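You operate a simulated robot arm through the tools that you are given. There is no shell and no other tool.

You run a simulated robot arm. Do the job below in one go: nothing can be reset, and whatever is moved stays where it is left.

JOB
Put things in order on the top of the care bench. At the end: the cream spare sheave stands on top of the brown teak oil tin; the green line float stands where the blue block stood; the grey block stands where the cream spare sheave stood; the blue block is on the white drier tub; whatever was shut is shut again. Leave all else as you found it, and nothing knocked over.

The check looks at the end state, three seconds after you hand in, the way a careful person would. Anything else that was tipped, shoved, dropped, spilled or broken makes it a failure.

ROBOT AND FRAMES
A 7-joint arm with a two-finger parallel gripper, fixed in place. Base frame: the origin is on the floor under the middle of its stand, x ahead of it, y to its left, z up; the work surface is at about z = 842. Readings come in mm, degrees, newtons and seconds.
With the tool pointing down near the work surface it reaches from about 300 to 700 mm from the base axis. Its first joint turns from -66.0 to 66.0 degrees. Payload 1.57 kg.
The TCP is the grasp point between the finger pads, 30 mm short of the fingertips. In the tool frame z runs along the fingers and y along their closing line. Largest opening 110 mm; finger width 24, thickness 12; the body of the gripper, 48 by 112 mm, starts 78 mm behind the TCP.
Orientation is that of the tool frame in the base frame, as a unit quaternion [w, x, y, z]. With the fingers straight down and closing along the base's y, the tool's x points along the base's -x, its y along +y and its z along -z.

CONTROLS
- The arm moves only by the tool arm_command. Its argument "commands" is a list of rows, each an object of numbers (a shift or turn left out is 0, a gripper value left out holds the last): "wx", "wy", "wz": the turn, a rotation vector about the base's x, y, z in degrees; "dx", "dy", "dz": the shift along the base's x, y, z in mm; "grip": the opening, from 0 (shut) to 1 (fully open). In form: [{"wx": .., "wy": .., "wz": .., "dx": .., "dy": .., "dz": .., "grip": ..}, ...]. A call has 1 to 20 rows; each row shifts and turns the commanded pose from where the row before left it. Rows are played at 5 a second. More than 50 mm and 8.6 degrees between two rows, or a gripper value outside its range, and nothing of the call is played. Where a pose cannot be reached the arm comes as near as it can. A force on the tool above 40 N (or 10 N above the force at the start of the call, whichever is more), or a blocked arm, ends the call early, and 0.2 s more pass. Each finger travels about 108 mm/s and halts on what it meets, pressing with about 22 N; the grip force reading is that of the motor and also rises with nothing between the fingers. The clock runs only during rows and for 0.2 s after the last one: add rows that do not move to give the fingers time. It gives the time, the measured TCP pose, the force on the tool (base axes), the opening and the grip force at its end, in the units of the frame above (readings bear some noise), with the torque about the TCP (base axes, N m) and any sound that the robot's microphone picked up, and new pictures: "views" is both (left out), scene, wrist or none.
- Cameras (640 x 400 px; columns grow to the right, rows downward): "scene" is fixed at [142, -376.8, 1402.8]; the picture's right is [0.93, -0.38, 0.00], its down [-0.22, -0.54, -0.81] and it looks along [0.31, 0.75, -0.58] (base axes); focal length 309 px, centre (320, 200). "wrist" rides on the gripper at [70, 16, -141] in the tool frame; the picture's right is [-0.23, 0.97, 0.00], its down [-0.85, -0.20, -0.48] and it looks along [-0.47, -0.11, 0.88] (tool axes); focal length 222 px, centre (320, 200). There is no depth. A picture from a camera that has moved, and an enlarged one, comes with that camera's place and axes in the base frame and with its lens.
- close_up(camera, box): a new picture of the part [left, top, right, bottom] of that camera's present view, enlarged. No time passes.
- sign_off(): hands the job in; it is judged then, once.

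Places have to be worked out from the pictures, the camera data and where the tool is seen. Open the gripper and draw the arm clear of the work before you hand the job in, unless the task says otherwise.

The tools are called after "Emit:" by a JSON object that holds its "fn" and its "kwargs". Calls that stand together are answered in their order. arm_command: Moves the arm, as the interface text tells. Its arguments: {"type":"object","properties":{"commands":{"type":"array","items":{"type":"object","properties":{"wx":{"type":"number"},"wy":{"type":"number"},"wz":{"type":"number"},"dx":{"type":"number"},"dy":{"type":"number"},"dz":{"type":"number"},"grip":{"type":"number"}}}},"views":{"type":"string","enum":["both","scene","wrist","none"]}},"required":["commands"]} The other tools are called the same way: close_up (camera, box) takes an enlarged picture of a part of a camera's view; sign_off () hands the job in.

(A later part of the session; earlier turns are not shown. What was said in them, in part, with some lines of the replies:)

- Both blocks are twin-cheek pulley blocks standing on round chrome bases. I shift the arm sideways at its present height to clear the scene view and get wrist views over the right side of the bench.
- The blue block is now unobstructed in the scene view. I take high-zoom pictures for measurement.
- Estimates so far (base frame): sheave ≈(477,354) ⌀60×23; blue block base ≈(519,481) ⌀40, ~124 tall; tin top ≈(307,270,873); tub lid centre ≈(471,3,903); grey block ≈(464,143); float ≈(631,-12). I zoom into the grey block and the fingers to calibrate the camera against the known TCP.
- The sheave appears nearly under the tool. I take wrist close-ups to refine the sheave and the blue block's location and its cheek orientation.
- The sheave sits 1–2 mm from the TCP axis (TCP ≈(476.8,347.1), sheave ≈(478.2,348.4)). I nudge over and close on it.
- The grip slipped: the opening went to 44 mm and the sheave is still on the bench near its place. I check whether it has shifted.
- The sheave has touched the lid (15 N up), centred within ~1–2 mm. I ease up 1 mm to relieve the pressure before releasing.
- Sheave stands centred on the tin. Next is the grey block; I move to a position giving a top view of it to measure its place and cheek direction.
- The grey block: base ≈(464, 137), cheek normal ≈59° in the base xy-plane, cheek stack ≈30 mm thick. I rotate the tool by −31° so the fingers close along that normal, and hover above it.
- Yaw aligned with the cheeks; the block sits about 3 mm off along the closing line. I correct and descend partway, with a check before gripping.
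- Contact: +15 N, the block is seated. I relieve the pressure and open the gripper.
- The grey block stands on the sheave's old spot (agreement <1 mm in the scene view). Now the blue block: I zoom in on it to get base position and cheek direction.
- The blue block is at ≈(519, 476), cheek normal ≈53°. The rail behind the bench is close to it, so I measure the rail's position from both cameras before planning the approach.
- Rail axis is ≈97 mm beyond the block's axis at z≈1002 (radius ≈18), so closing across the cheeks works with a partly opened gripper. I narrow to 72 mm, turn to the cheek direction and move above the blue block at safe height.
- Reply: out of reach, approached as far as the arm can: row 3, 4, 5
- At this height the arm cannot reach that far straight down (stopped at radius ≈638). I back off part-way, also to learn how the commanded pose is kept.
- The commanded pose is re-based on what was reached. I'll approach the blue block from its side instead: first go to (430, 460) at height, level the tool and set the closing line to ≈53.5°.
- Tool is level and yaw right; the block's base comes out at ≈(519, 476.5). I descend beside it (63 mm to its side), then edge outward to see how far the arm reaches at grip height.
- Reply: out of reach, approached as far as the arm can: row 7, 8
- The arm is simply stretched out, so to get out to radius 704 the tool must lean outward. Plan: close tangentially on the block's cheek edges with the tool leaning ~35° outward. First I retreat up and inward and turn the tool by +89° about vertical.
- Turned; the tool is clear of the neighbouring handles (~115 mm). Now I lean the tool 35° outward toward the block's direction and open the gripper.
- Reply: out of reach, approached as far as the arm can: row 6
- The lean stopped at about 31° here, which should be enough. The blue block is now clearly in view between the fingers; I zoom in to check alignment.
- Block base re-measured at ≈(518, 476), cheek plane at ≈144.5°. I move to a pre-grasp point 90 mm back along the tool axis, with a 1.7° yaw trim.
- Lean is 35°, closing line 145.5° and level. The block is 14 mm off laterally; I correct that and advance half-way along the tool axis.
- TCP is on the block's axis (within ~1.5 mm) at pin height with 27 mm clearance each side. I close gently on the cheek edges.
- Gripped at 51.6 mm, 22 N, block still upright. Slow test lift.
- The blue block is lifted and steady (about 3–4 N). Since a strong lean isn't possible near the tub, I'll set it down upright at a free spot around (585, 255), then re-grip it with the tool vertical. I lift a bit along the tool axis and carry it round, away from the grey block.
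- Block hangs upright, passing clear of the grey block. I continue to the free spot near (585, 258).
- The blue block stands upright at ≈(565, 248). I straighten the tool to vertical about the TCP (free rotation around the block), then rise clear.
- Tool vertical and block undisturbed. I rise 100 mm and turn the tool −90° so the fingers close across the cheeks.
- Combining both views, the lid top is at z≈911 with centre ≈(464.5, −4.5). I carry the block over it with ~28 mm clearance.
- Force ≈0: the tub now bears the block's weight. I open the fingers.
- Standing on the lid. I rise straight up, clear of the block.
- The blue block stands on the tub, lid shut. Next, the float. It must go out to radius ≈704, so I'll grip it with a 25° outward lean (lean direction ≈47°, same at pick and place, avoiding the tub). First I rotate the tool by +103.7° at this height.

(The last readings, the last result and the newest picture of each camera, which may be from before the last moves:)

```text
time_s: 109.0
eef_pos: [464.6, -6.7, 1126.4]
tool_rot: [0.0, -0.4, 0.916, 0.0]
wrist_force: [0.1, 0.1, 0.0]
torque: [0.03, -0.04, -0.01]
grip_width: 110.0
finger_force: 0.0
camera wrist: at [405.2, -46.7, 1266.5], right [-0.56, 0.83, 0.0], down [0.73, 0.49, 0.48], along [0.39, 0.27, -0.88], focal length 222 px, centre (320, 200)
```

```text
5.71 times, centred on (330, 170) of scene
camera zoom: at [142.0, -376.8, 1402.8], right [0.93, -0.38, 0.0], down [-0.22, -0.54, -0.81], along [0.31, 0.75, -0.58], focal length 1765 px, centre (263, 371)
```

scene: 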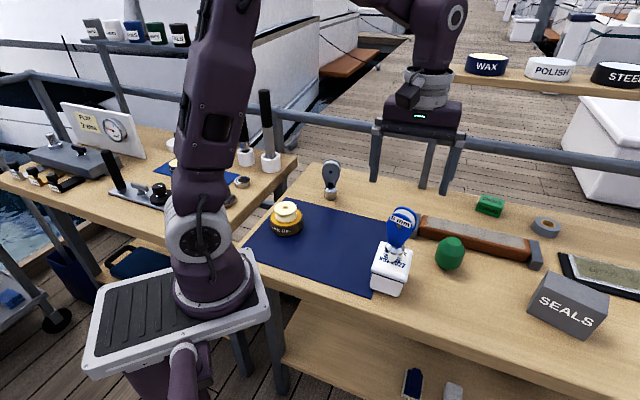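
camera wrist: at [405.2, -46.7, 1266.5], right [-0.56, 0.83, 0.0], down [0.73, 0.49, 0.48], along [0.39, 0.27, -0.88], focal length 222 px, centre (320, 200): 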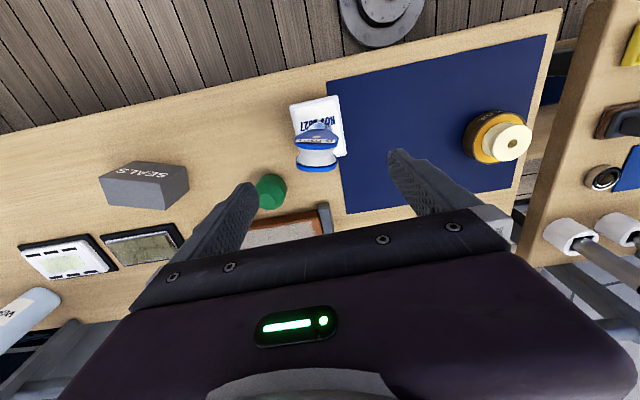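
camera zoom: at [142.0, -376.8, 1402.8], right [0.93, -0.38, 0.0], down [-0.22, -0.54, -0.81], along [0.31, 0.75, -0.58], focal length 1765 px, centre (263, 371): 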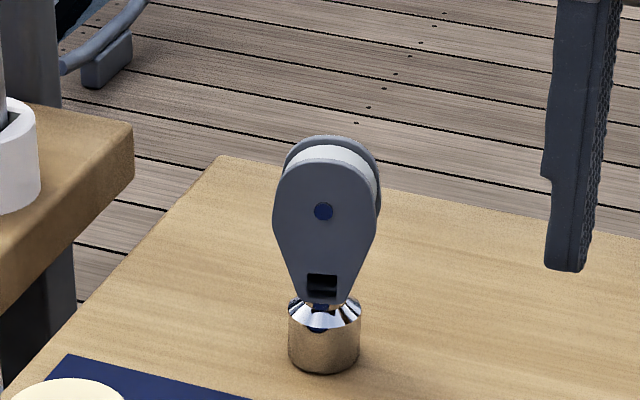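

Float: centre ≈(618, −17), ⌀≈71, top ≈919 (height 77). I move out above it, then lean the tool 25° toward 47°.

Emit:
{"fn": "arm_command", "kwargs": {"commands": [{"dx": 25, "dy": -8, "dz": -5}, {"dx": 33, "dy": -11, "dz": -10}, {"dx": 35, "dy": -12, "dz": -15}, {"dx": 32, "dy": -11, "dz": -15}, {"wx": 4.59, "wy": -4.25}, {"wx": 4.59, "wy": -4.25}, {"wx": 4.59, "wy": -4.25}, {"wx": 4.59, "wy": -4.25}, {}, {}], "views": "both"}}

```text
time_s: 111.2
eef_pos: [590.2, -48.0, 1081.6]
tool_rot: [0.197, -0.39, 0.895, 0.087]
wrist_force: [0.0, -0.2, -0.6]
torque: [0.01, -0.01, 0.0]
grip_width: 110.3
finger_force: 0.1
camera wrist: at [494.6, -127.7, 1178.7], right [-0.57, 0.81, 0.1], down [0.54, 0.28, 0.79], along [0.62, 0.51, -0.6], focal length 222 px, centre (320, 200)
```

scene: 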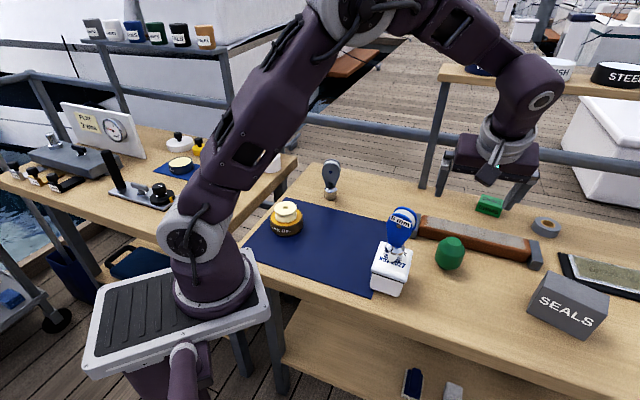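
wrist: 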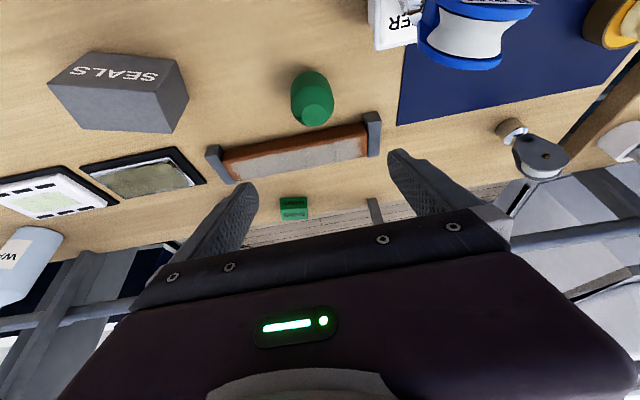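

The lean is reached. I zoom on the float from this viewpoint to refine.

Emit:
{"fn": "close_up", "kwargs": {"camera": "wrist", "box": [270, 55, 360, 135]}}

```text
5.00 times, centred on (315, 95) of wrist
camera zoom: at [494.6, -127.7, 1178.7], right [-0.57, 0.81, 0.1], down [0.54, 0.28, 0.79], along [0.62, 0.51, -0.6], focal length 1111 px, centre (345, 725)
```

zoom: 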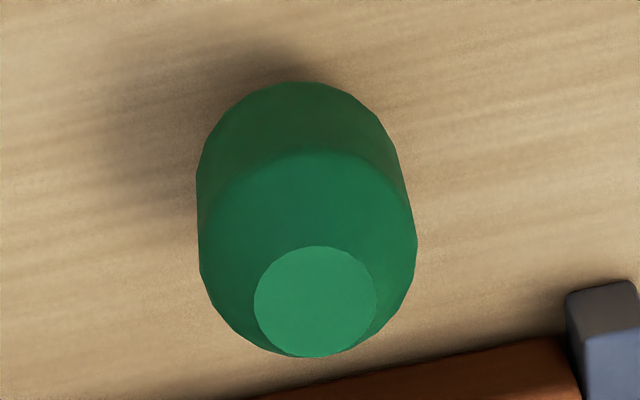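

Float centre ≈(617.7, −19), ⌀≈60. I descend to a pre-grasp point 100 mm back along the tool axis and check lateral alignment.

Emit:
{"fn": "arm_command", "kwargs": {"commands": [{"dz": -30, "dy": -1.2}, {"dz": -35}, {"dz": -30}, {"dz": -15}, {}, {}], "views": "both"}}

Emit:
{"fn": "close_up", "kwargs": {"camera": "wrist", "box": [220, 70, 420, 230]}}

Emit:
{"fn": "close_up", "kwargs": {"camera": "scene", "box": [380, 150, 520, 290]}}

```text
time_s: 112.6
eef_pos: [591.7, -47.2, 971.1]
tool_rot: [0.197, -0.391, 0.895, 0.088]
wrist_force: [-0.3, 0.4, 0.1]
torque: [-0.01, 0.0, -0.02]
grip_width: 110.2
finger_force: 0.0
camera wrist: at [495.1, -127.8, 1068.3], right [-0.57, 0.81, 0.1], down [0.54, 0.28, 0.79], along [0.62, 0.51, -0.6], focal length 222 px, centre (320, 200)
```

scene: 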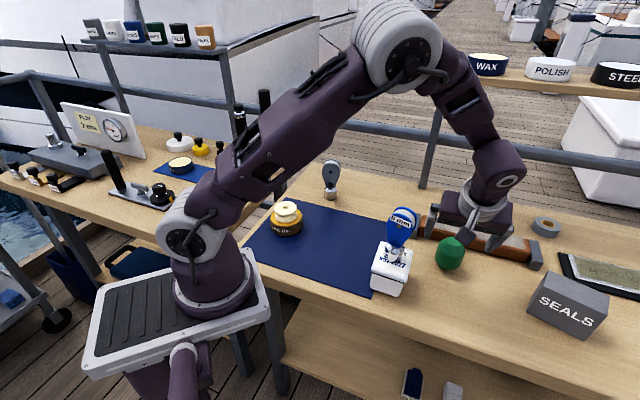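
wrist: 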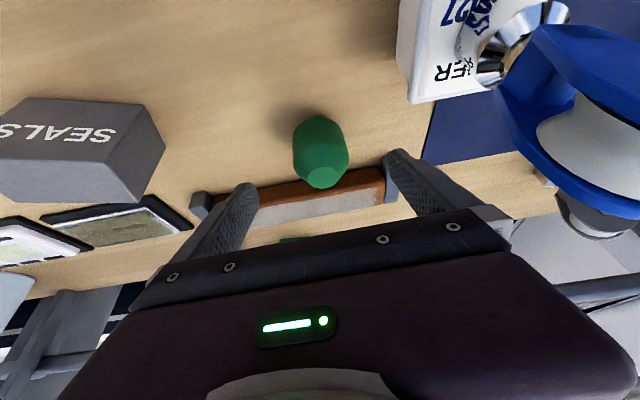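

```text
2.50 times, centred on (320, 150) of wrist
camera zoom: at [495.1, -127.8, 1068.3], right [-0.57, 0.81, 0.1], down [0.54, 0.28, 0.79], along [0.62, 0.51, -0.6], focal length 555 px, centre (320, 325)
```

zoom: 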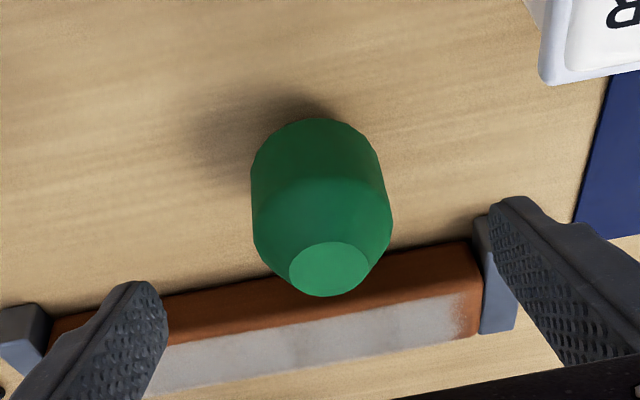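

```text
2.86 times, centred on (450, 220) of scene
camera zoom: at [142.0, -376.8, 1402.8], right [0.93, -0.38, 0.0], down [-0.22, -0.54, -0.81], along [0.31, 0.75, -0.58], focal length 882 px, centre (-51, 143)
```

zoom: 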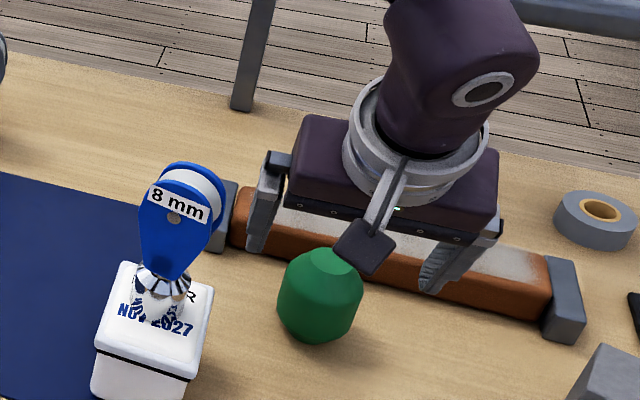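

Float centre confirmed ≈(617.4, −19.6). I advance along the axis to the grasp point (z≈880) with the fingers open.

Emit:
{"fn": "arm_command", "kwargs": {"commands": [{"dx": 5.4, "dy": 5.8, "dz": -18}, {"dx": 5.4, "dy": 5.8, "dz": -18}, {"dx": 5.4, "dy": 5.8, "dz": -18}, {"dx": 5.4, "dy": 5.8, "dz": -18}, {"dx": 5.5, "dy": 5.8, "dz": -17.5}, {}, {}], "views": "both"}}

Emit:
{"fn": "close_up", "kwargs": {"camera": "wrist", "box": [220, 90, 420, 250]}}

Emit:
{"fn": "close_up", "kwargs": {"camera": "scene", "box": [380, 170, 520, 290]}}

```text
time_s: 114.2
eef_pos: [617.0, -17.1, 881.8]
tool_rot: [0.197, -0.391, 0.895, 0.087]
wrist_force: [-0.8, 0.5, -0.3]
torque: [-0.01, -0.01, 0.01]
grip_width: 110.3
finger_force: 0.0
camera wrist: at [520.4, -97.9, 979.5], right [-0.57, 0.81, 0.1], down [0.54, 0.28, 0.79], along [0.62, 0.51, -0.6], focal length 222 px, centre (320, 200)
```

scene: 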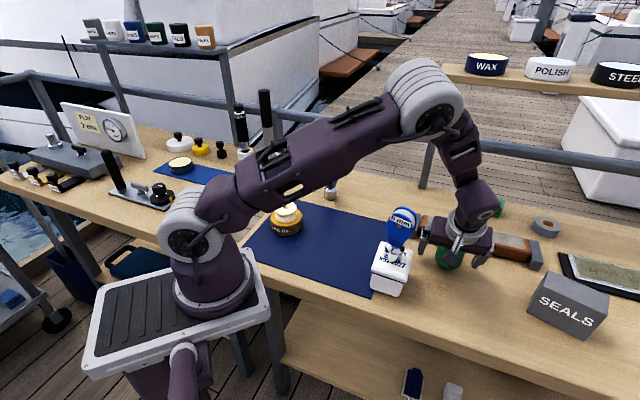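
wrist: 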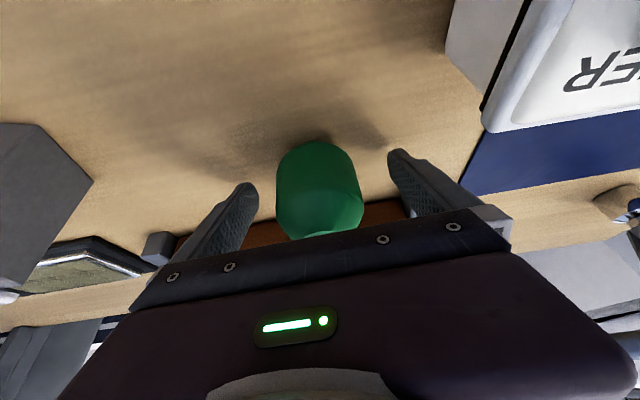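

```text
2.50 times, centred on (320, 170) of wrist
camera zoom: at [520.4, -97.9, 979.5], right [-0.57, 0.81, 0.1], down [0.54, 0.28, 0.79], along [0.62, 0.51, -0.6], focal length 555 px, centre (320, 275)
```

zoom: 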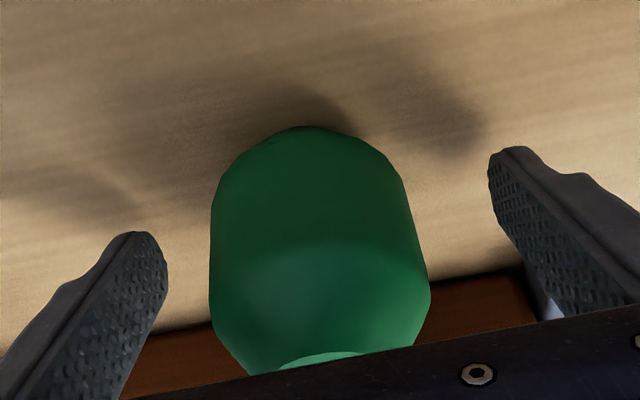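

```text
3.33 times, centred on (450, 230) of scene
camera zoom: at [142.0, -376.8, 1402.8], right [0.93, -0.38, 0.0], down [-0.22, -0.54, -0.81], along [0.31, 0.75, -0.58], focal length 1030 px, centre (-113, 100)
```

zoom: 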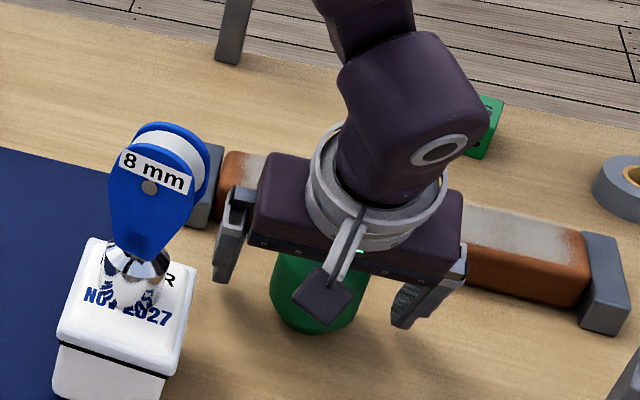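

The float is centred between the fingers. I close on it.

Emit:
{"fn": "arm_command", "kwargs": {"commands": [{"grip": 0.8}, {"grip": 0.65}, {"grip": 0.55}, {"grip": 0.45}, {"grip": 0.4}, {}, {}], "views": "wrist"}}

Emit:
{"fn": "close_up", "kwargs": {"camera": "wrist", "box": [220, 90, 420, 250]}}

Emit:
{"fn": "close_up", "kwargs": {"camera": "scene", "box": [380, 170, 520, 290]}}

```text
time_s: 115.8
eef_pos: [615.7, -18.1, 880.8]
tool_rot: [0.198, -0.39, 0.895, 0.088]
wrist_force: [0.8, 0.0, 1.2]
torque: [0.01, -0.03, -0.04]
grip_width: 53.8
finger_force: 22.6
camera wrist: at [520.4, -98.0, 979.6], right [-0.57, 0.81, 0.1], down [0.54, 0.28, 0.79], along [0.62, 0.51, -0.6], focal length 222 px, centre (320, 200)
```

wrist: 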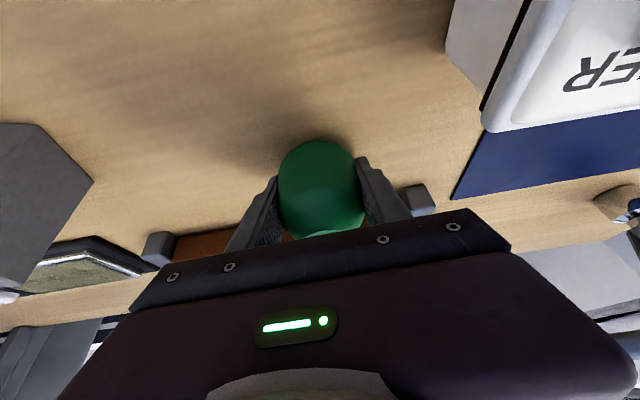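

```text
2.50 times, centred on (320, 170) of wrist
camera zoom: at [520.4, -98.0, 979.6], right [-0.57, 0.81, 0.1], down [0.54, 0.28, 0.79], along [0.62, 0.51, -0.6], focal length 555 px, centre (320, 275)
```

zoom: 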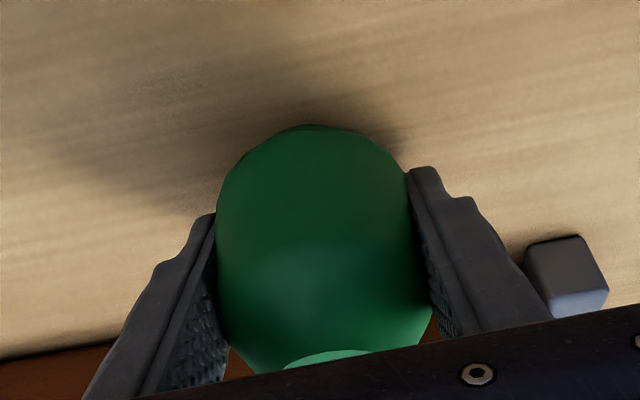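

```text
3.33 times, centred on (450, 230) of scene
camera zoom: at [142.0, -376.8, 1402.8], right [0.93, -0.38, 0.0], down [-0.22, -0.54, -0.81], along [0.31, 0.75, -0.58], focal length 1030 px, centre (-113, 100)
```

zoom: 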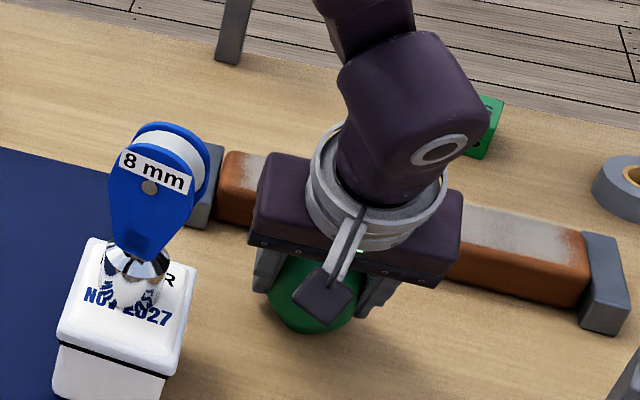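

Gripped at 54 mm, 22 N. Slow test lift.

Emit:
{"fn": "arm_command", "kwargs": {"commands": [{"dz": 1}, {"dz": 1}, {"dz": 2}, {"dz": 2}, {"dz": 3}, {"dz": 3}, {}], "views": "wrist"}}

Emit:
{"fn": "close_up", "kwargs": {"camera": "wrist", "box": [220, 90, 420, 250]}}

Emit:
{"fn": "close_up", "kwargs": {"camera": "scene", "box": [380, 170, 520, 290]}}

```text
time_s: 117.4
eef_pos: [616.2, -18.3, 894.1]
tool_rot: [0.197, -0.39, 0.895, 0.086]
wrist_force: [0.2, 0.5, -0.6]
torque: [0.02, -0.01, -0.01]
grip_width: 53.9
finger_force: 21.9
camera wrist: at [520.9, -98.8, 991.5], right [-0.57, 0.81, 0.1], down [0.54, 0.28, 0.79], along [0.62, 0.51, -0.6], focal length 222 px, centre (320, 200)
```

wrist: 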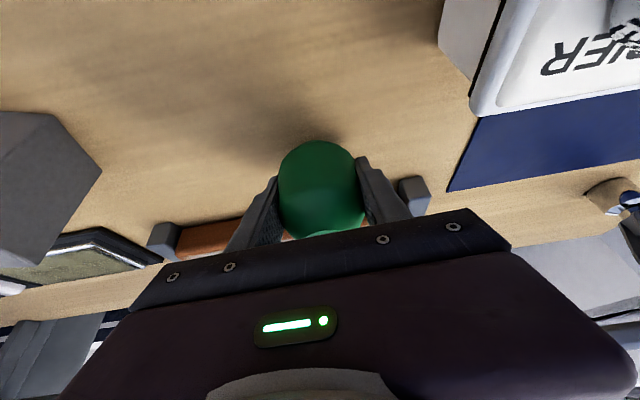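

```text
2.50 times, centred on (320, 170) of wrist
camera zoom: at [520.9, -98.8, 991.5], right [-0.57, 0.81, 0.1], down [0.54, 0.28, 0.79], along [0.62, 0.51, -0.6], focal length 555 px, centre (320, 275)
```

zoom: 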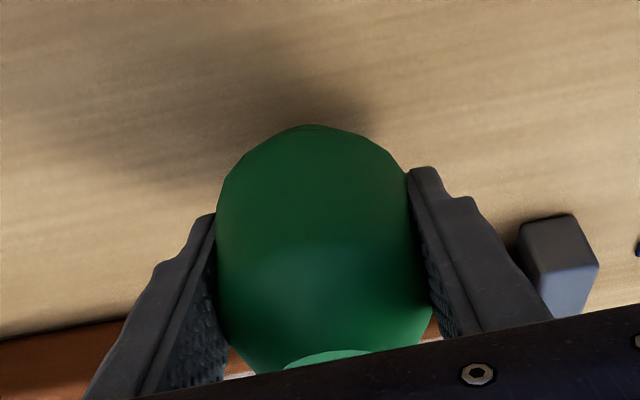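

```text
3.33 times, centred on (450, 230) of scene
camera zoom: at [142.0, -376.8, 1402.8], right [0.93, -0.38, 0.0], down [-0.22, -0.54, -0.81], along [0.31, 0.75, -0.58], focal length 1030 px, centre (-113, 100)
```

zoom: 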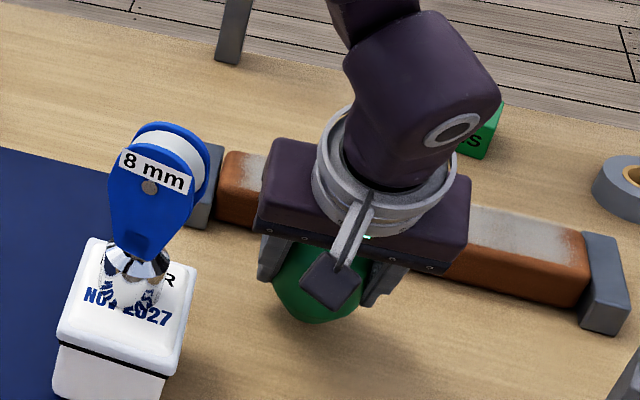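

The float is held firmly. I lift it to carry height (bottom ≈80 mm above the bench) and start carrying it along, keeping the same tool orientation.

Emit:
{"fn": "arm_command", "kwargs": {"commands": [{"dz": 6}, {"dz": 12}, {"dz": 16}, {"dz": 16}, {"dz": 12}, {"dz": 5, "dy": 5}, {"dx": -1.5, "dy": 10}, {"dx": -2, "dy": 15}, {"dx": -2.5, "dy": 20}, {"dx": -2.5, "dy": 22}, {"dx": -2.5, "dy": 22}, {"dx": -2.5, "dy": 22}, {"dx": -2.5, "dy": 20}, {"dx": -3, "dy": 20}, {"dx": -3, "dy": 20}, {"dx": -3, "dy": 18}, {"dx": -2, "dy": 10}, {}, {}], "views": "both"}}

```text
time_s: 121.4
eef_pos: [590.8, 184.1, 960.7]
tool_rot: [0.198, -0.389, 0.895, 0.087]
wrist_force: [-0.1, 0.9, -0.4]
torque: [0.01, -0.01, 0.01]
grip_width: 53.3
finger_force: 22.1
camera wrist: at [494.9, 105.0, 1058.1], right [-0.57, 0.81, 0.1], down [0.54, 0.28, 0.79], along [0.62, 0.51, -0.6], focal length 222 px, centre (320, 200)
```

scene: 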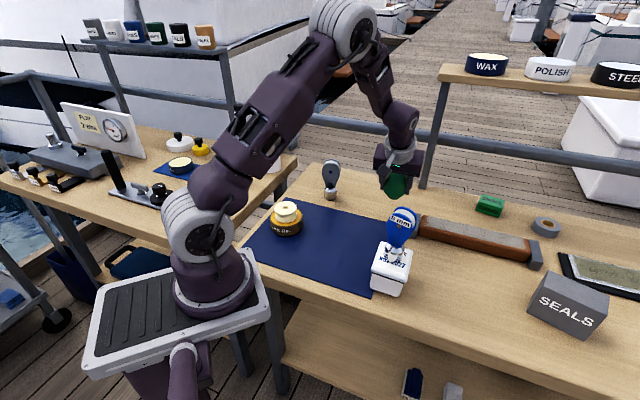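
wrist: 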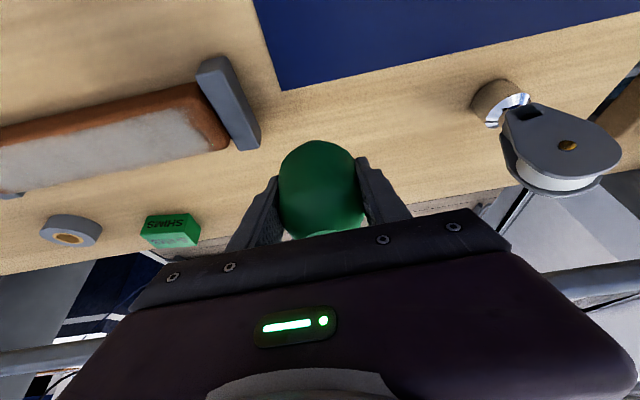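

Steady. I continue past the grey block toward the blue block's old spot.

Emit:
{"fn": "arm_command", "kwargs": {"commands": [{"dx": -1, "dy": 9}, {"dx": -2, "dy": 15}, {"dx": -2.5, "dy": 20}, {"dx": -3, "dy": 21}, {"dx": -3, "dy": 21}, {"dx": -3.5, "dy": 21}, {"dx": -4.5, "dy": 20}, {"dx": -5, "dy": 20}, {"dx": -5.5, "dy": 20}, {"dx": -5.5, "dy": 20}, {"dx": -5.5, "dy": 20}, {"dx": -5, "dy": 18}, {"dx": -4, "dy": 13}, {"dx": -2, "dy": 8}, {}, {}], "views": "both"}}

Emit:
{"fn": "close_up", "kwargs": {"camera": "scene", "box": [280, 80, 420, 220]}}

```text
time_s: 124.8
eef_pos: [537.0, 431.3, 960.1]
tool_rot: [0.197, -0.39, 0.895, 0.087]
wrist_force: [0.7, 0.5, -1.0]
torque: [0.01, 0.03, 0.02]
grip_width: 53.1
finger_force: 22.0
camera wrist: at [442.0, 350.8, 1058.6], right [-0.57, 0.81, 0.1], down [0.54, 0.28, 0.79], along [0.62, 0.51, -0.6], focal length 222 px, centre (320, 200)
```

scene: 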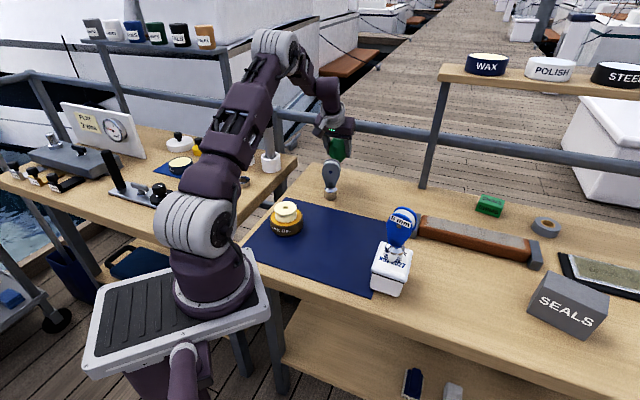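
wrist: 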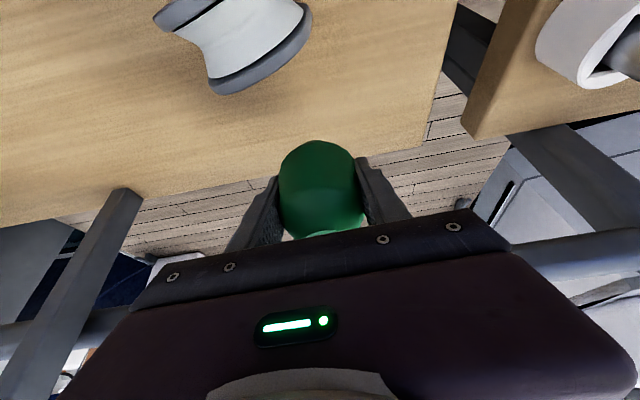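

```text
2.86 times, centred on (350, 150) of scene
camera zoom: at [142.0, -376.8, 1402.8], right [0.93, -0.38, 0.0], down [-0.22, -0.54, -0.81], along [0.31, 0.75, -0.58], focal length 882 px, centre (234, 343)
```

zoom: 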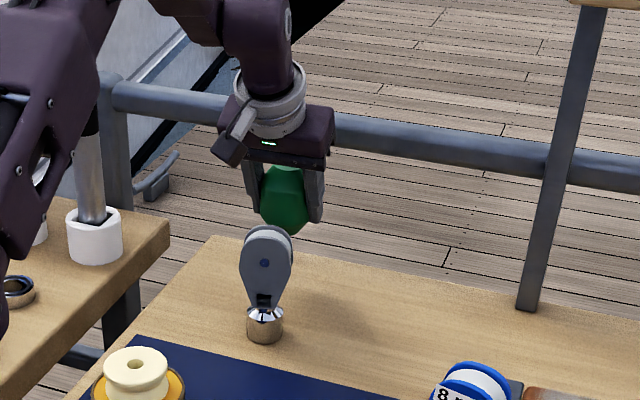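

I move to above the target spot (518, 475.5).

Emit:
{"fn": "arm_command", "kwargs": {"commands": [{"dx": -3, "dy": 7}, {"dx": -5, "dy": 12}, {"dx": -5, "dy": 12}, {"dx": -4, "dy": 9}, {"dx": -2, "dy": 5.5}, {}, {}], "views": "both"}}

Emit:
{"fn": "close_up", "kwargs": {"camera": "scene", "box": [280, 80, 420, 220]}}

```text
time_s: 126.4
eef_pos: [519.9, 477.7, 961.2]
tool_rot: [0.197, -0.391, 0.895, 0.087]
wrist_force: [0.0, 0.8, -0.6]
torque: [-0.01, 0.01, -0.01]
grip_width: 53.0
finger_force: 21.8
camera wrist: at [422.9, 396.2, 1058.9], right [-0.57, 0.81, 0.1], down [0.54, 0.28, 0.79], along [0.62, 0.51, -0.6], focal length 222 px, centre (320, 200)
```

scene: 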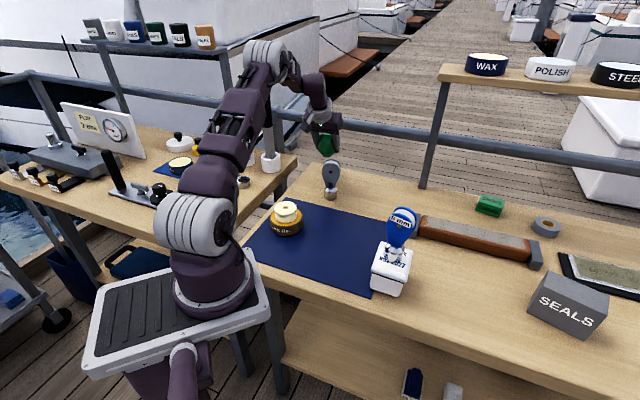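
wrist: 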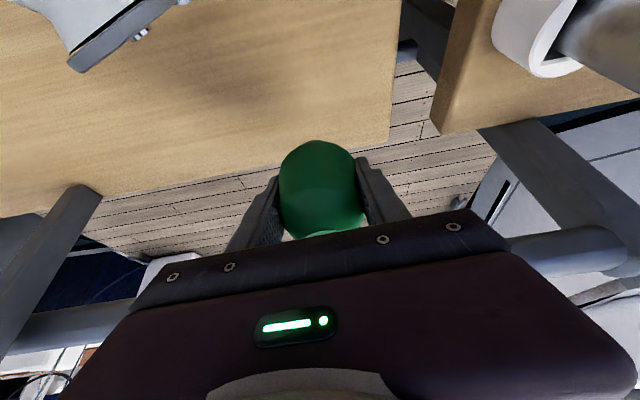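

```text
2.86 times, centred on (350, 150) of scene
camera zoom: at [142.0, -376.8, 1402.9], right [0.93, -0.38, 0.0], down [-0.22, -0.54, -0.81], along [0.31, 0.75, -0.58], focal length 882 px, centre (234, 343)
```

zoom: 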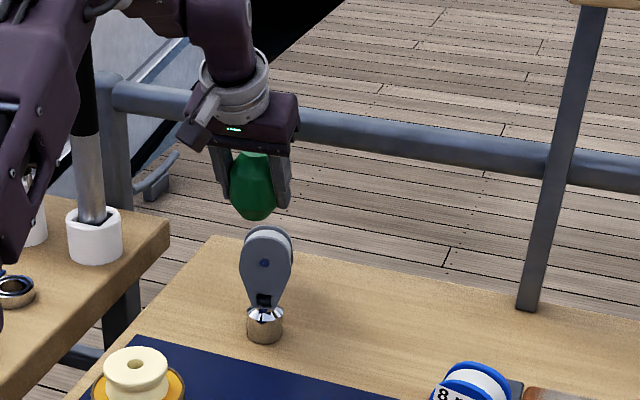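

In position over the spot. I lower it steadily.

Emit:
{"fn": "arm_command", "kwargs": {"commands": [{"dz": -8}, {"dz": -14}, {"dz": -15}, {"dz": -15}, {"dz": -12}, {"dz": -7}, {}, {}], "views": "both"}}

Emit:
{"fn": "close_up", "kwargs": {"camera": "scene", "box": [280, 110, 380, 210]}}

Emit:
{"fn": "close_up", "kwargs": {"camera": "wrist", "box": [220, 90, 420, 250]}}

```text
time_s: 128.2
eef_pos: [519.4, 475.5, 889.7]
tool_rot: [0.198, -0.39, 0.895, 0.086]
wrist_force: [-0.4, -0.1, -1.3]
torque: [0.01, -0.01, 0.03]
grip_width: 53.4
finger_force: 21.7
camera wrist: at [423.3, 396.1, 987.6], right [-0.57, 0.81, 0.1], down [0.54, 0.28, 0.79], along [0.62, 0.51, -0.6], focal length 222 px, centre (320, 200)
```

scene: 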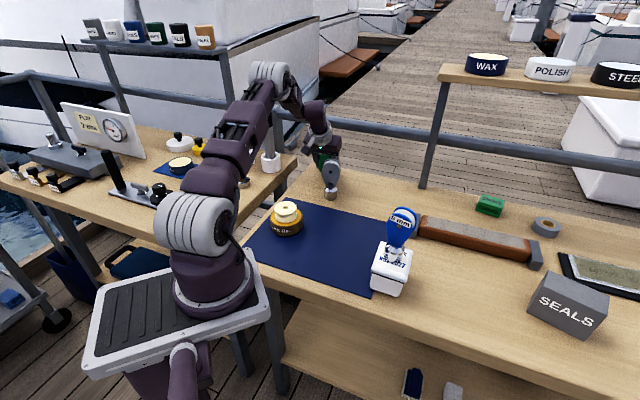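
wrist: 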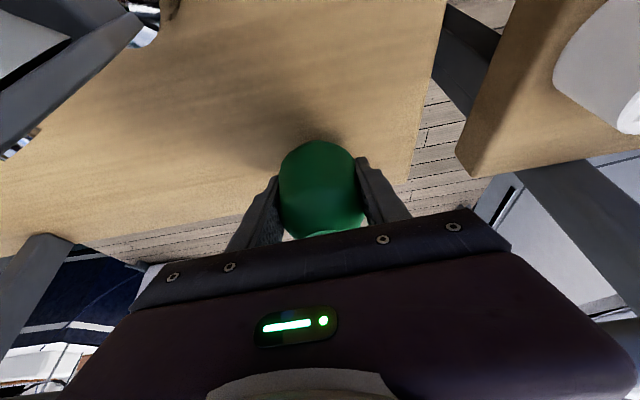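

```text
4.00 times, centred on (330, 160) of scene
camera zoom: at [142.0, -376.8, 1402.9], right [0.93, -0.38, 0.0], down [-0.22, -0.54, -0.81], along [0.31, 0.75, -0.58], focal length 1236 px, centre (280, 360)
```

zoom: 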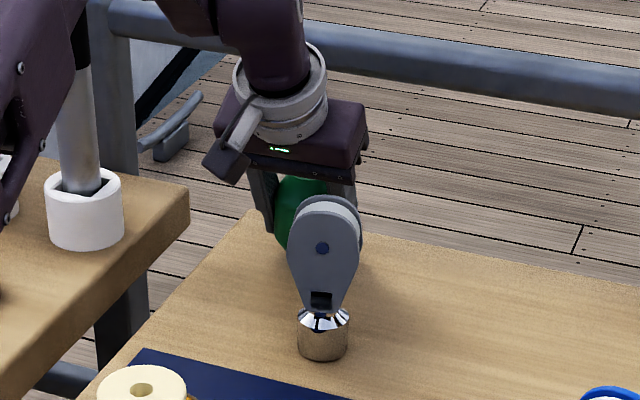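

```text
2.50 times, centred on (320, 170) of wrist
camera zoom: at [423.3, 396.1, 987.6], right [-0.57, 0.81, 0.1], down [0.54, 0.28, 0.79], along [0.62, 0.51, -0.6], focal length 555 px, centre (320, 275)
```

zoom: 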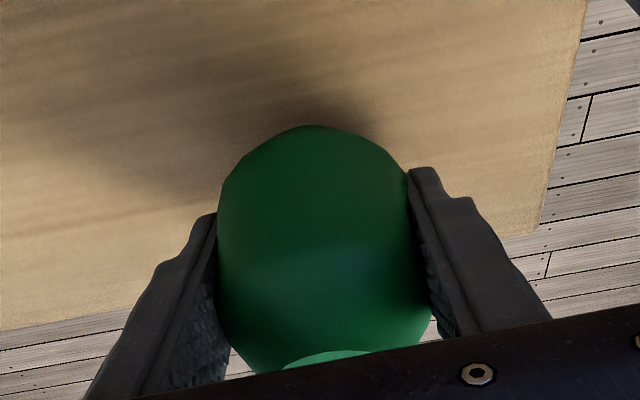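

About 8 mm above the bench at (518.4, 475.3). I lower in small steps to contact.

Emit:
{"fn": "arm_command", "kwargs": {"commands": [{"dz": -2}, {"dz": -2}, {"dz": -1.5}, {}], "views": "none"}}

Emit:
{"fn": "arm_command", "kwargs": {"commands": [{"dz": -1}, {}], "views": "none"}}

Emit:
{"fn": "arm_command", "kwargs": {"commands": [{"dz": -0.8}, {}], "views": "none"}}

```text
time_s: 129.2
eef_pos: [519.6, 477.1, 884.7]
tool_rot: [0.198, -0.39, 0.895, 0.087]
wrist_force: [-0.1, -0.5, 0.1]
torque: [-0.01, 0.02, 0.0]
grip_width: 53.0
finger_force: 21.8
```

```text
time_s: 129.8
eef_pos: [519.1, 477.4, 883.5]
tool_rot: [0.197, -0.39, 0.895, 0.087]
wrist_force: [0.1, 0.1, -0.5]
torque: [-0.02, 0.02, 0.04]
grip_width: 53.0
finger_force: 21.6
```

```text
time_s: 130.4
eef_pos: [519.4, 477.1, 881.2]
tool_rot: [0.197, -0.391, 0.895, 0.087]
wrist_force: [0.3, -0.3, -0.6]
torque: [-0.01, 0.02, 0.0]
grip_width: 52.9
finger_force: 22.2
```

Emit:
{"fn": "arm_command", "kwargs": {"commands": [{"dz": -0.6}, {}], "views": "none"}}

Emit:
{"fn": "arm_command", "kwargs": {"commands": [{"dz": -0.6}, {}], "views": "wrist"}}

Emit:
{"fn": "close_up", "kwargs": {"camera": "scene", "box": [290, 130, 370, 210]}}

```text
time_s: 131.0
eef_pos: [520.2, 476.6, 881.6]
tool_rot: [0.197, -0.39, 0.895, 0.086]
wrist_force: [-0.5, -0.3, 2.5]
torque: [-0.07, -0.06, -0.06]
grip_width: 53.1
finger_force: 22.1
```

```text
time_s: 131.6
eef_pos: [517.9, 477.4, 882.3]
tool_rot: [0.198, -0.39, 0.895, 0.087]
wrist_force: [-2.9, -1.0, 11.5]
torque: [-0.25, -0.09, -0.12]
grip_width: 52.8
finger_force: 21.8
camera wrist: at [423.0, 396.6, 979.4], right [-0.57, 0.81, 0.1], down [0.54, 0.28, 0.79], along [0.62, 0.51, -0.6], focal length 222 px, centre (320, 200)
```

wrist: 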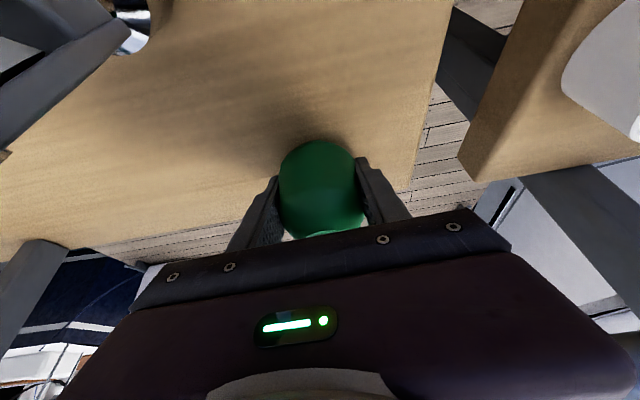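

```text
5.00 times, centred on (330, 170) of scene
camera zoom: at [141.7, -377.0, 1402.8], right [0.93, -0.38, 0.0], down [-0.22, -0.54, -0.81], along [0.31, 0.75, -0.58], focal length 1544 px, centre (270, 350)
```

zoom: 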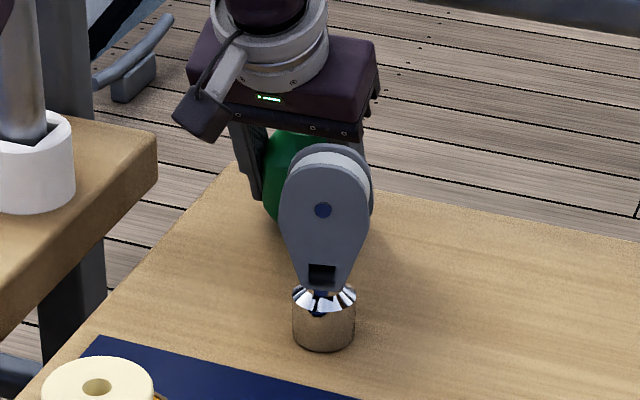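

Contact (11.5 N). I relieve the pressure and open.

Emit:
{"fn": "arm_command", "kwargs": {"commands": [{"dz": 0.6}, {}, {"grip": 0.52}, {"grip": 0.58}, {"grip": 0.7}, {"grip": 0.9}, {"grip": 1.0}, {}, {}], "views": "wrist"}}

Emit:
{"fn": "close_up", "kwargs": {"camera": "wrist", "box": [220, 90, 420, 250]}}

Emit:
{"fn": "close_up", "kwargs": {"camera": "scene", "box": [290, 130, 370, 210]}}

```text
time_s: 133.6
eef_pos: [519.5, 476.0, 881.3]
tool_rot: [0.197, -0.39, 0.895, 0.087]
wrist_force: [-0.5, 0.0, -0.6]
torque: [-0.02, 0.02, -0.03]
grip_width: 109.8
finger_force: 0.2
camera wrist: at [422.9, 395.9, 979.3], right [-0.57, 0.81, 0.1], down [0.54, 0.28, 0.79], along [0.62, 0.51, -0.6], focal length 222 px, centre (320, 200)
```

wrist: 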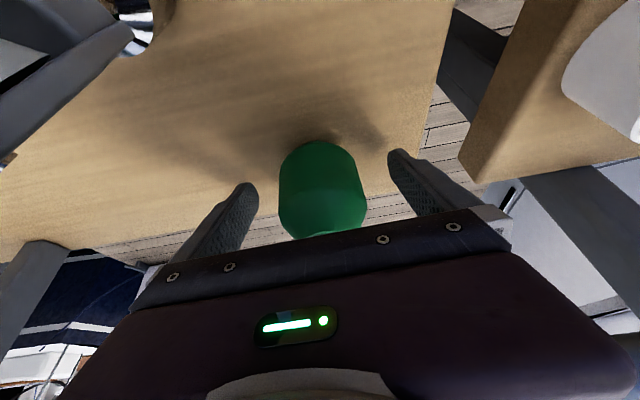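

```text
2.50 times, centred on (320, 170) of wrist
camera zoom: at [422.9, 395.9, 979.3], right [-0.57, 0.81, 0.1], down [0.54, 0.28, 0.79], along [0.62, 0.51, -0.6], focal length 555 px, centre (320, 275)
```

zoom: 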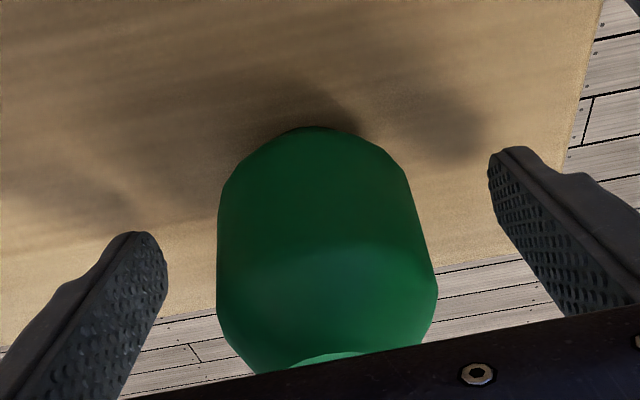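

```text
5.00 times, centred on (330, 170) of scene
camera zoom: at [142.0, -376.8, 1402.8], right [0.93, -0.38, 0.0], down [-0.22, -0.54, -0.81], along [0.31, 0.75, -0.58], focal length 1544 px, centre (270, 350)
```

zoom: 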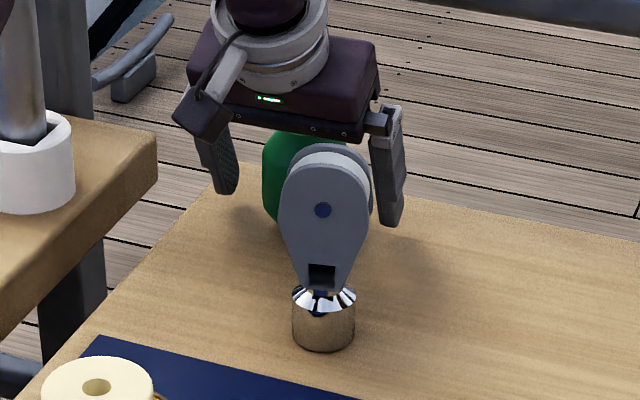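

The float stands free. I withdraw back along the tool axis.

Emit:
{"fn": "arm_command", "kwargs": {"commands": [{"dx": -2.8, "dy": -3.1, "dz": 9}, {"dx": -5.7, "dy": -6.2, "dz": 18}, {"dx": -5.7, "dy": -6.2, "dz": 18}, {"dx": -5.7, "dy": -6.2, "dz": 18}, {"dx": -5.7, "dy": -6.2, "dz": 18}, {"dx": -5.7, "dy": -6.2, "dz": 25}, {"dz": 30}, {}, {}], "views": "both"}}

Emit:
{"fn": "close_up", "kwargs": {"camera": "scene", "box": [290, 130, 370, 210]}}

Emit:
{"fn": "close_up", "kwargs": {"camera": "wrist", "box": [240, 40, 400, 160]}}

```text
time_s: 135.6
eef_pos: [487.8, 440.9, 1018.0]
tool_rot: [0.197, -0.39, 0.895, 0.087]
wrist_force: [0.3, 0.5, 0.6]
torque: [0.02, 0.01, 0.0]
grip_width: 109.9
finger_force: 0.2
camera wrist: at [392.3, 361.0, 1116.3], right [-0.57, 0.81, 0.1], down [0.54, 0.28, 0.79], along [0.62, 0.51, -0.6], focal length 222 px, centre (320, 200)
```

scene: 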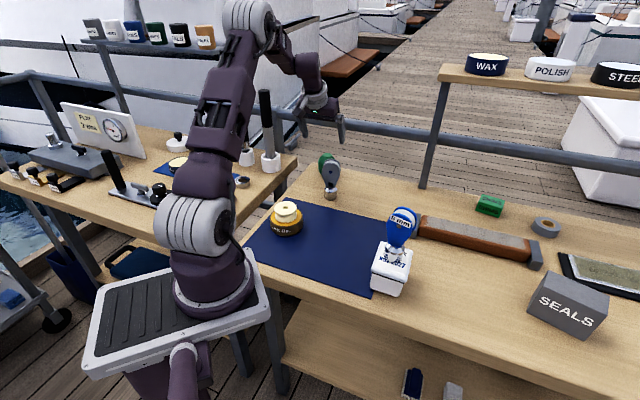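
wrist: 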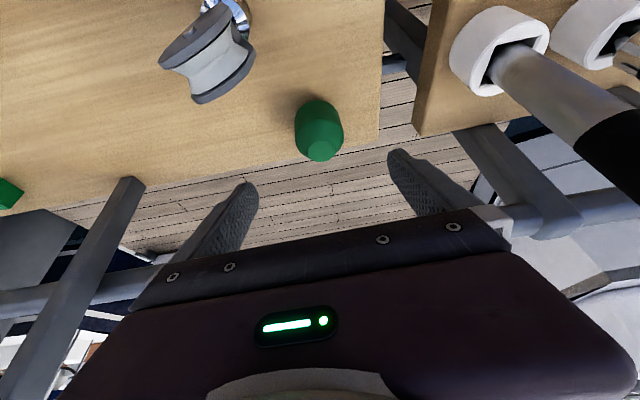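

```text
5.00 times, centred on (330, 170) of scene
camera zoom: at [142.0, -376.8, 1402.8], right [0.93, -0.38, 0.0], down [-0.22, -0.54, -0.81], along [0.31, 0.75, -0.58], focal length 1544 px, centre (270, 350)
```

zoom: 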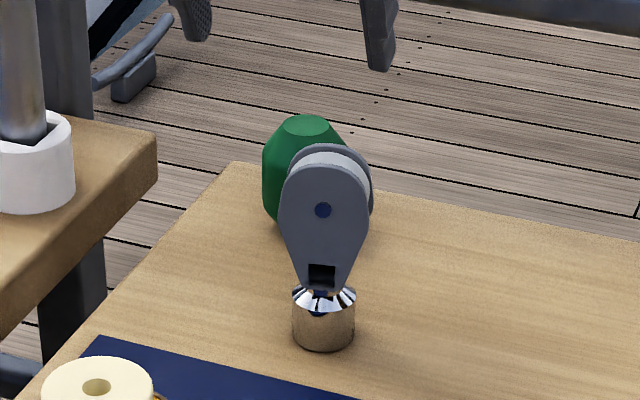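

```text
3.33 times, centred on (320, 100) of wrist
camera zoom: at [392.3, 361.0, 1116.3], right [-0.57, 0.81, 0.1], down [0.54, 0.28, 0.79], along [0.62, 0.51, -0.6], focal length 740 px, centre (320, 533)
```

zoom: 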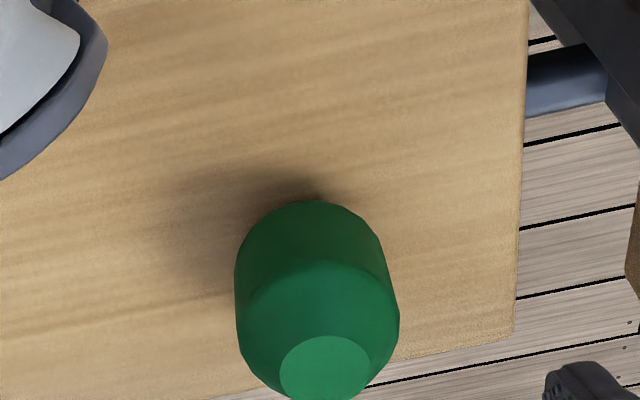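

The float's centre measures (518.7, 475.5), matching the blue block's original place. I raise the arm, straighten the tool and return toward the starting pose, away from everything.

Emit:
{"fn": "arm_command", "kwargs": {"commands": [{"dz": 30}, {"dz": 30, "dx": -10, "dy": -15}, {"dz": 30, "dx": -15, "dy": -25}, {"wx": -4.6, "wy": 4.23, "dx": -15, "dy": -30, "dz": 15}, {"wx": -4.6, "wy": 4.23, "dx": -15, "dy": -35, "dz": 10}, {"wx": -4.6, "wy": 4.23, "dx": -15, "dy": -35, "dz": 10}, {"wx": -4.6, "wy": 4.23, "dx": -15, "dy": -35, "dz": 5}, {"wz": -7.87, "dx": -15, "dy": -35}, {"wz": -7.87, "dx": -15, "dy": -35}, {"wz": -7.87, "dx": -15, "dy": -35}, {"wz": -7.87, "dx": -10, "dy": -35}, {"wz": -7.87, "dx": -5, "dy": -10}, {"wz": -7.87}, {}, {}], "views": "both"}}

```text
time_s: 138.8
eef_pos: [343.9, 116.9, 1146.9]
tool_rot: [-0.001, 0.001, 1.0, 0.0]
wrist_force: [-0.3, -0.4, 0.5]
torque: [-0.02, 0.01, 0.03]
grip_width: 110.0
finger_force: 0.0
camera wrist: at [272.9, 132.4, 1287.6], right [0.23, 0.97, 0.0], down [0.86, -0.2, 0.48], along [0.46, -0.11, -0.88], focal length 222 px, centre (320, 200)
```

scene: 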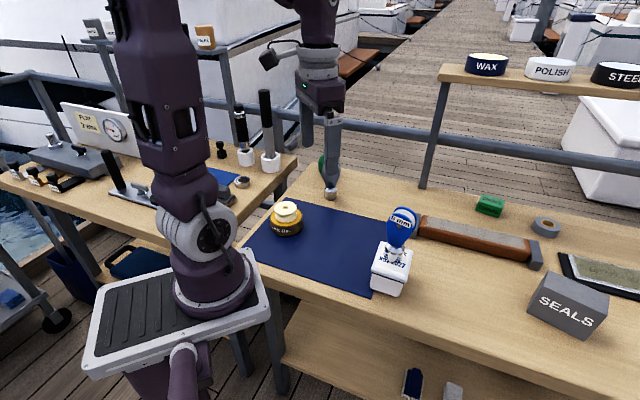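
wrist: 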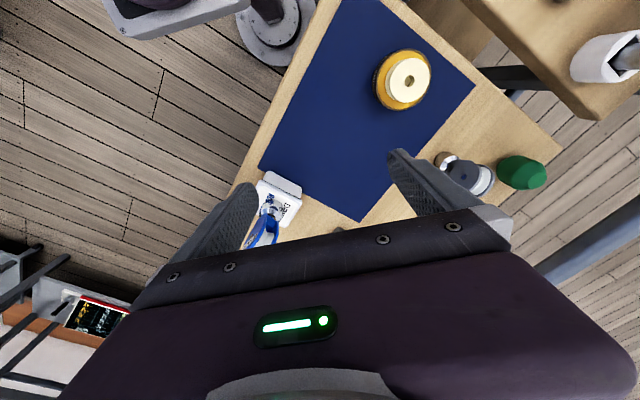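

Arm is back clear. Final checks of each item from the scene camera, with the same crops as at the start.

Emit:
{"fn": "close_up", "kwargs": {"camera": "scene", "box": [356, 240, 436, 300]}}

Emit:
{"fn": "close_up", "kwargs": {"camera": "scene", "box": [254, 198, 318, 238]}}

Emit:
{"fn": "close_up", "kwargs": {"camera": "scene", "box": [240, 130, 440, 310]}}

Emit:
{"fn": "close_up", "kwargs": {"camera": "scene", "box": [400, 170, 640, 350]}}

Emit:
{"fn": "close_up", "kwargs": {"camera": "scene", "box": [370, 195, 434, 305]}}

Emit:
{"fn": "close_up", "kwargs": {"camera": "wrist", "box": [420, 130, 560, 210]}}

```text
6.67 times, centred on (396, 270) of scene
camera zoom: at [142.0, -376.8, 1402.8], right [0.93, -0.38, 0.0], down [-0.22, -0.54, -0.81], along [0.31, 0.75, -0.58], focal length 2059 px, centre (-187, -267)
```

zoom: 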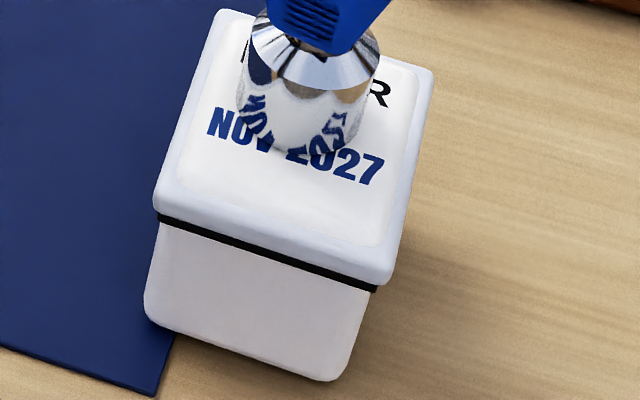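

```text
10.00 times, centred on (286, 218) of scene
camera zoom: at [142.0, -376.8, 1402.8], right [0.93, -0.38, 0.0], down [-0.22, -0.54, -0.81], along [0.31, 0.75, -0.58], focal length 3089 px, centre (660, 20)
```

zoom: 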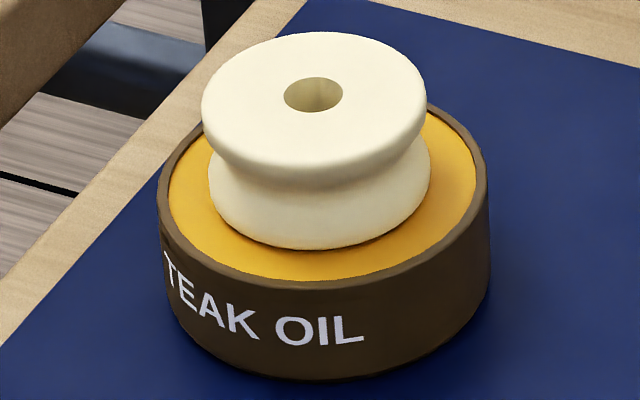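

```text
2.22 times, centred on (340, 220) of scene
camera zoom: at [142.0, -376.8, 1402.8], right [0.93, -0.38, 0.0], down [-0.22, -0.54, -0.81], along [0.31, 0.75, -0.58], focal length 686 px, centre (276, 156)
```

zoom: 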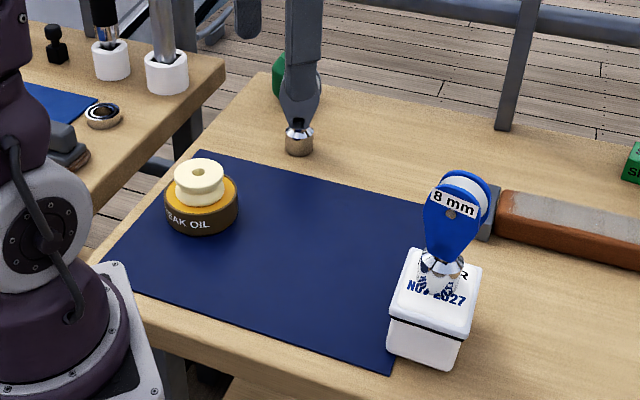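

```text
2.22 times, centred on (520, 260) of scene
camera zoom: at [142.0, -376.8, 1402.8], right [0.93, -0.38, 0.0], down [-0.22, -0.54, -0.81], along [0.31, 0.75, -0.58], focal length 686 px, centre (-124, 67)
```

zoom: 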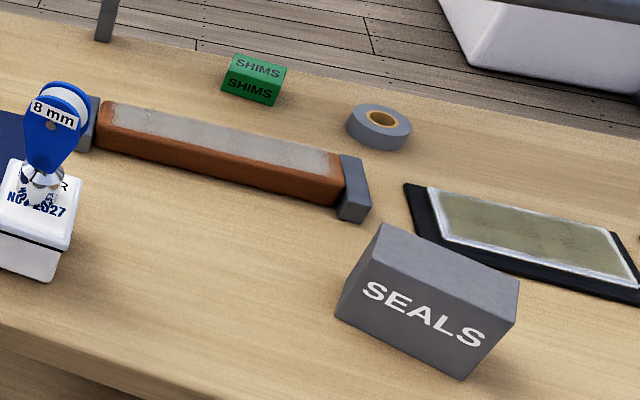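

```text
3.64 times, centred on (402, 250) of scene
camera zoom: at [142.0, -376.8, 1402.8], right [0.93, -0.38, 0.0], down [-0.22, -0.54, -0.81], along [0.31, 0.75, -0.58], focal length 1123 px, centre (22, 18)
```

zoom: 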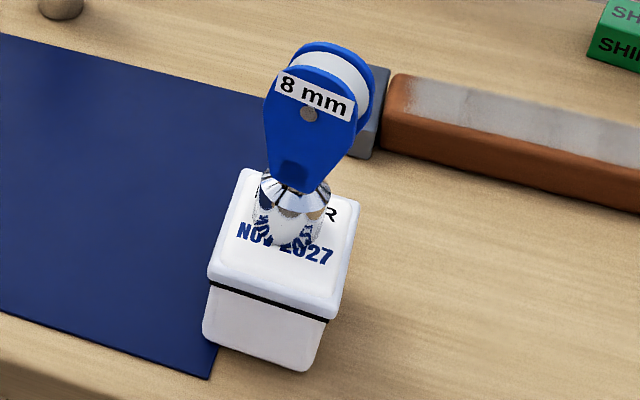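

```text
4.57 times, centred on (490, 170) of wrist
camera zoom: at [272.9, 132.4, 1287.6], right [0.23, 0.97, 0.0], down [0.86, -0.2, 0.48], along [0.46, -0.11, -0.88], focal length 1015 px, centre (-457, 337)
```

zoom: 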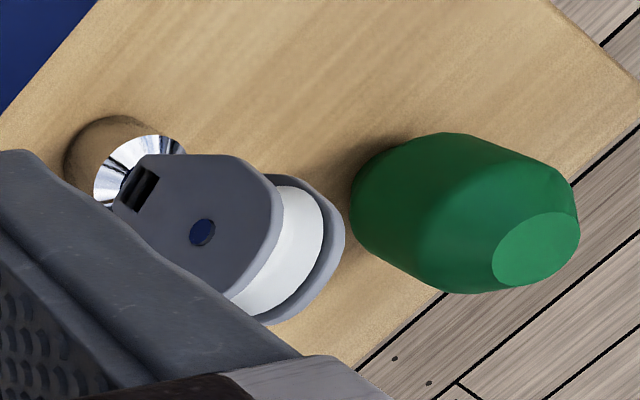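

Everything checks out. The sheave is on the unmoved tin, and the blue block is upright on the unmoved, shut tub. The grey block is on the sheave's old spot and the float on the blue block's. All other items match the first pictures, and the gripper is open and clear, so I hand in.

Emit:
{"fn": "sign_off", "kwargs": {}}

```text
The job is handed in.
```

The job is done and handed in. I checked the end state against the first pictures from both cameras before handing in. The verdict of the check did not come back to me.

- **Cream spare sheave:** it stands centred on the brown teak oil tin, and the tin has not moved.
- **Grey block:** it stands where the sheave stood, within about 1–2 mm.
- **Blue block:** it stands upright near the middle of the white drier tub's lid.
- **Green line float:** it stands where the blue block stood, within about 1–2 mm.
- **Shut things:** nothing was opened. The drier tub is still shut and has not shifted.
- **Everything else:** nothing was knocked over, and the other items I compared with the first pictures had not moved. The gripper is open and the arm is drawn clear.

- **First sheave grip:** it slipped at the start of the lift, and the sheave slid about 2–3 mm on the bench without falling. I placed the grey block by the sheave's original position, not the shifted one.
- **Blue block's detour:** it was out of reach for a straight-down grip, so I set it down once on a free part of the bench and gripped it again before placing it on the tub.
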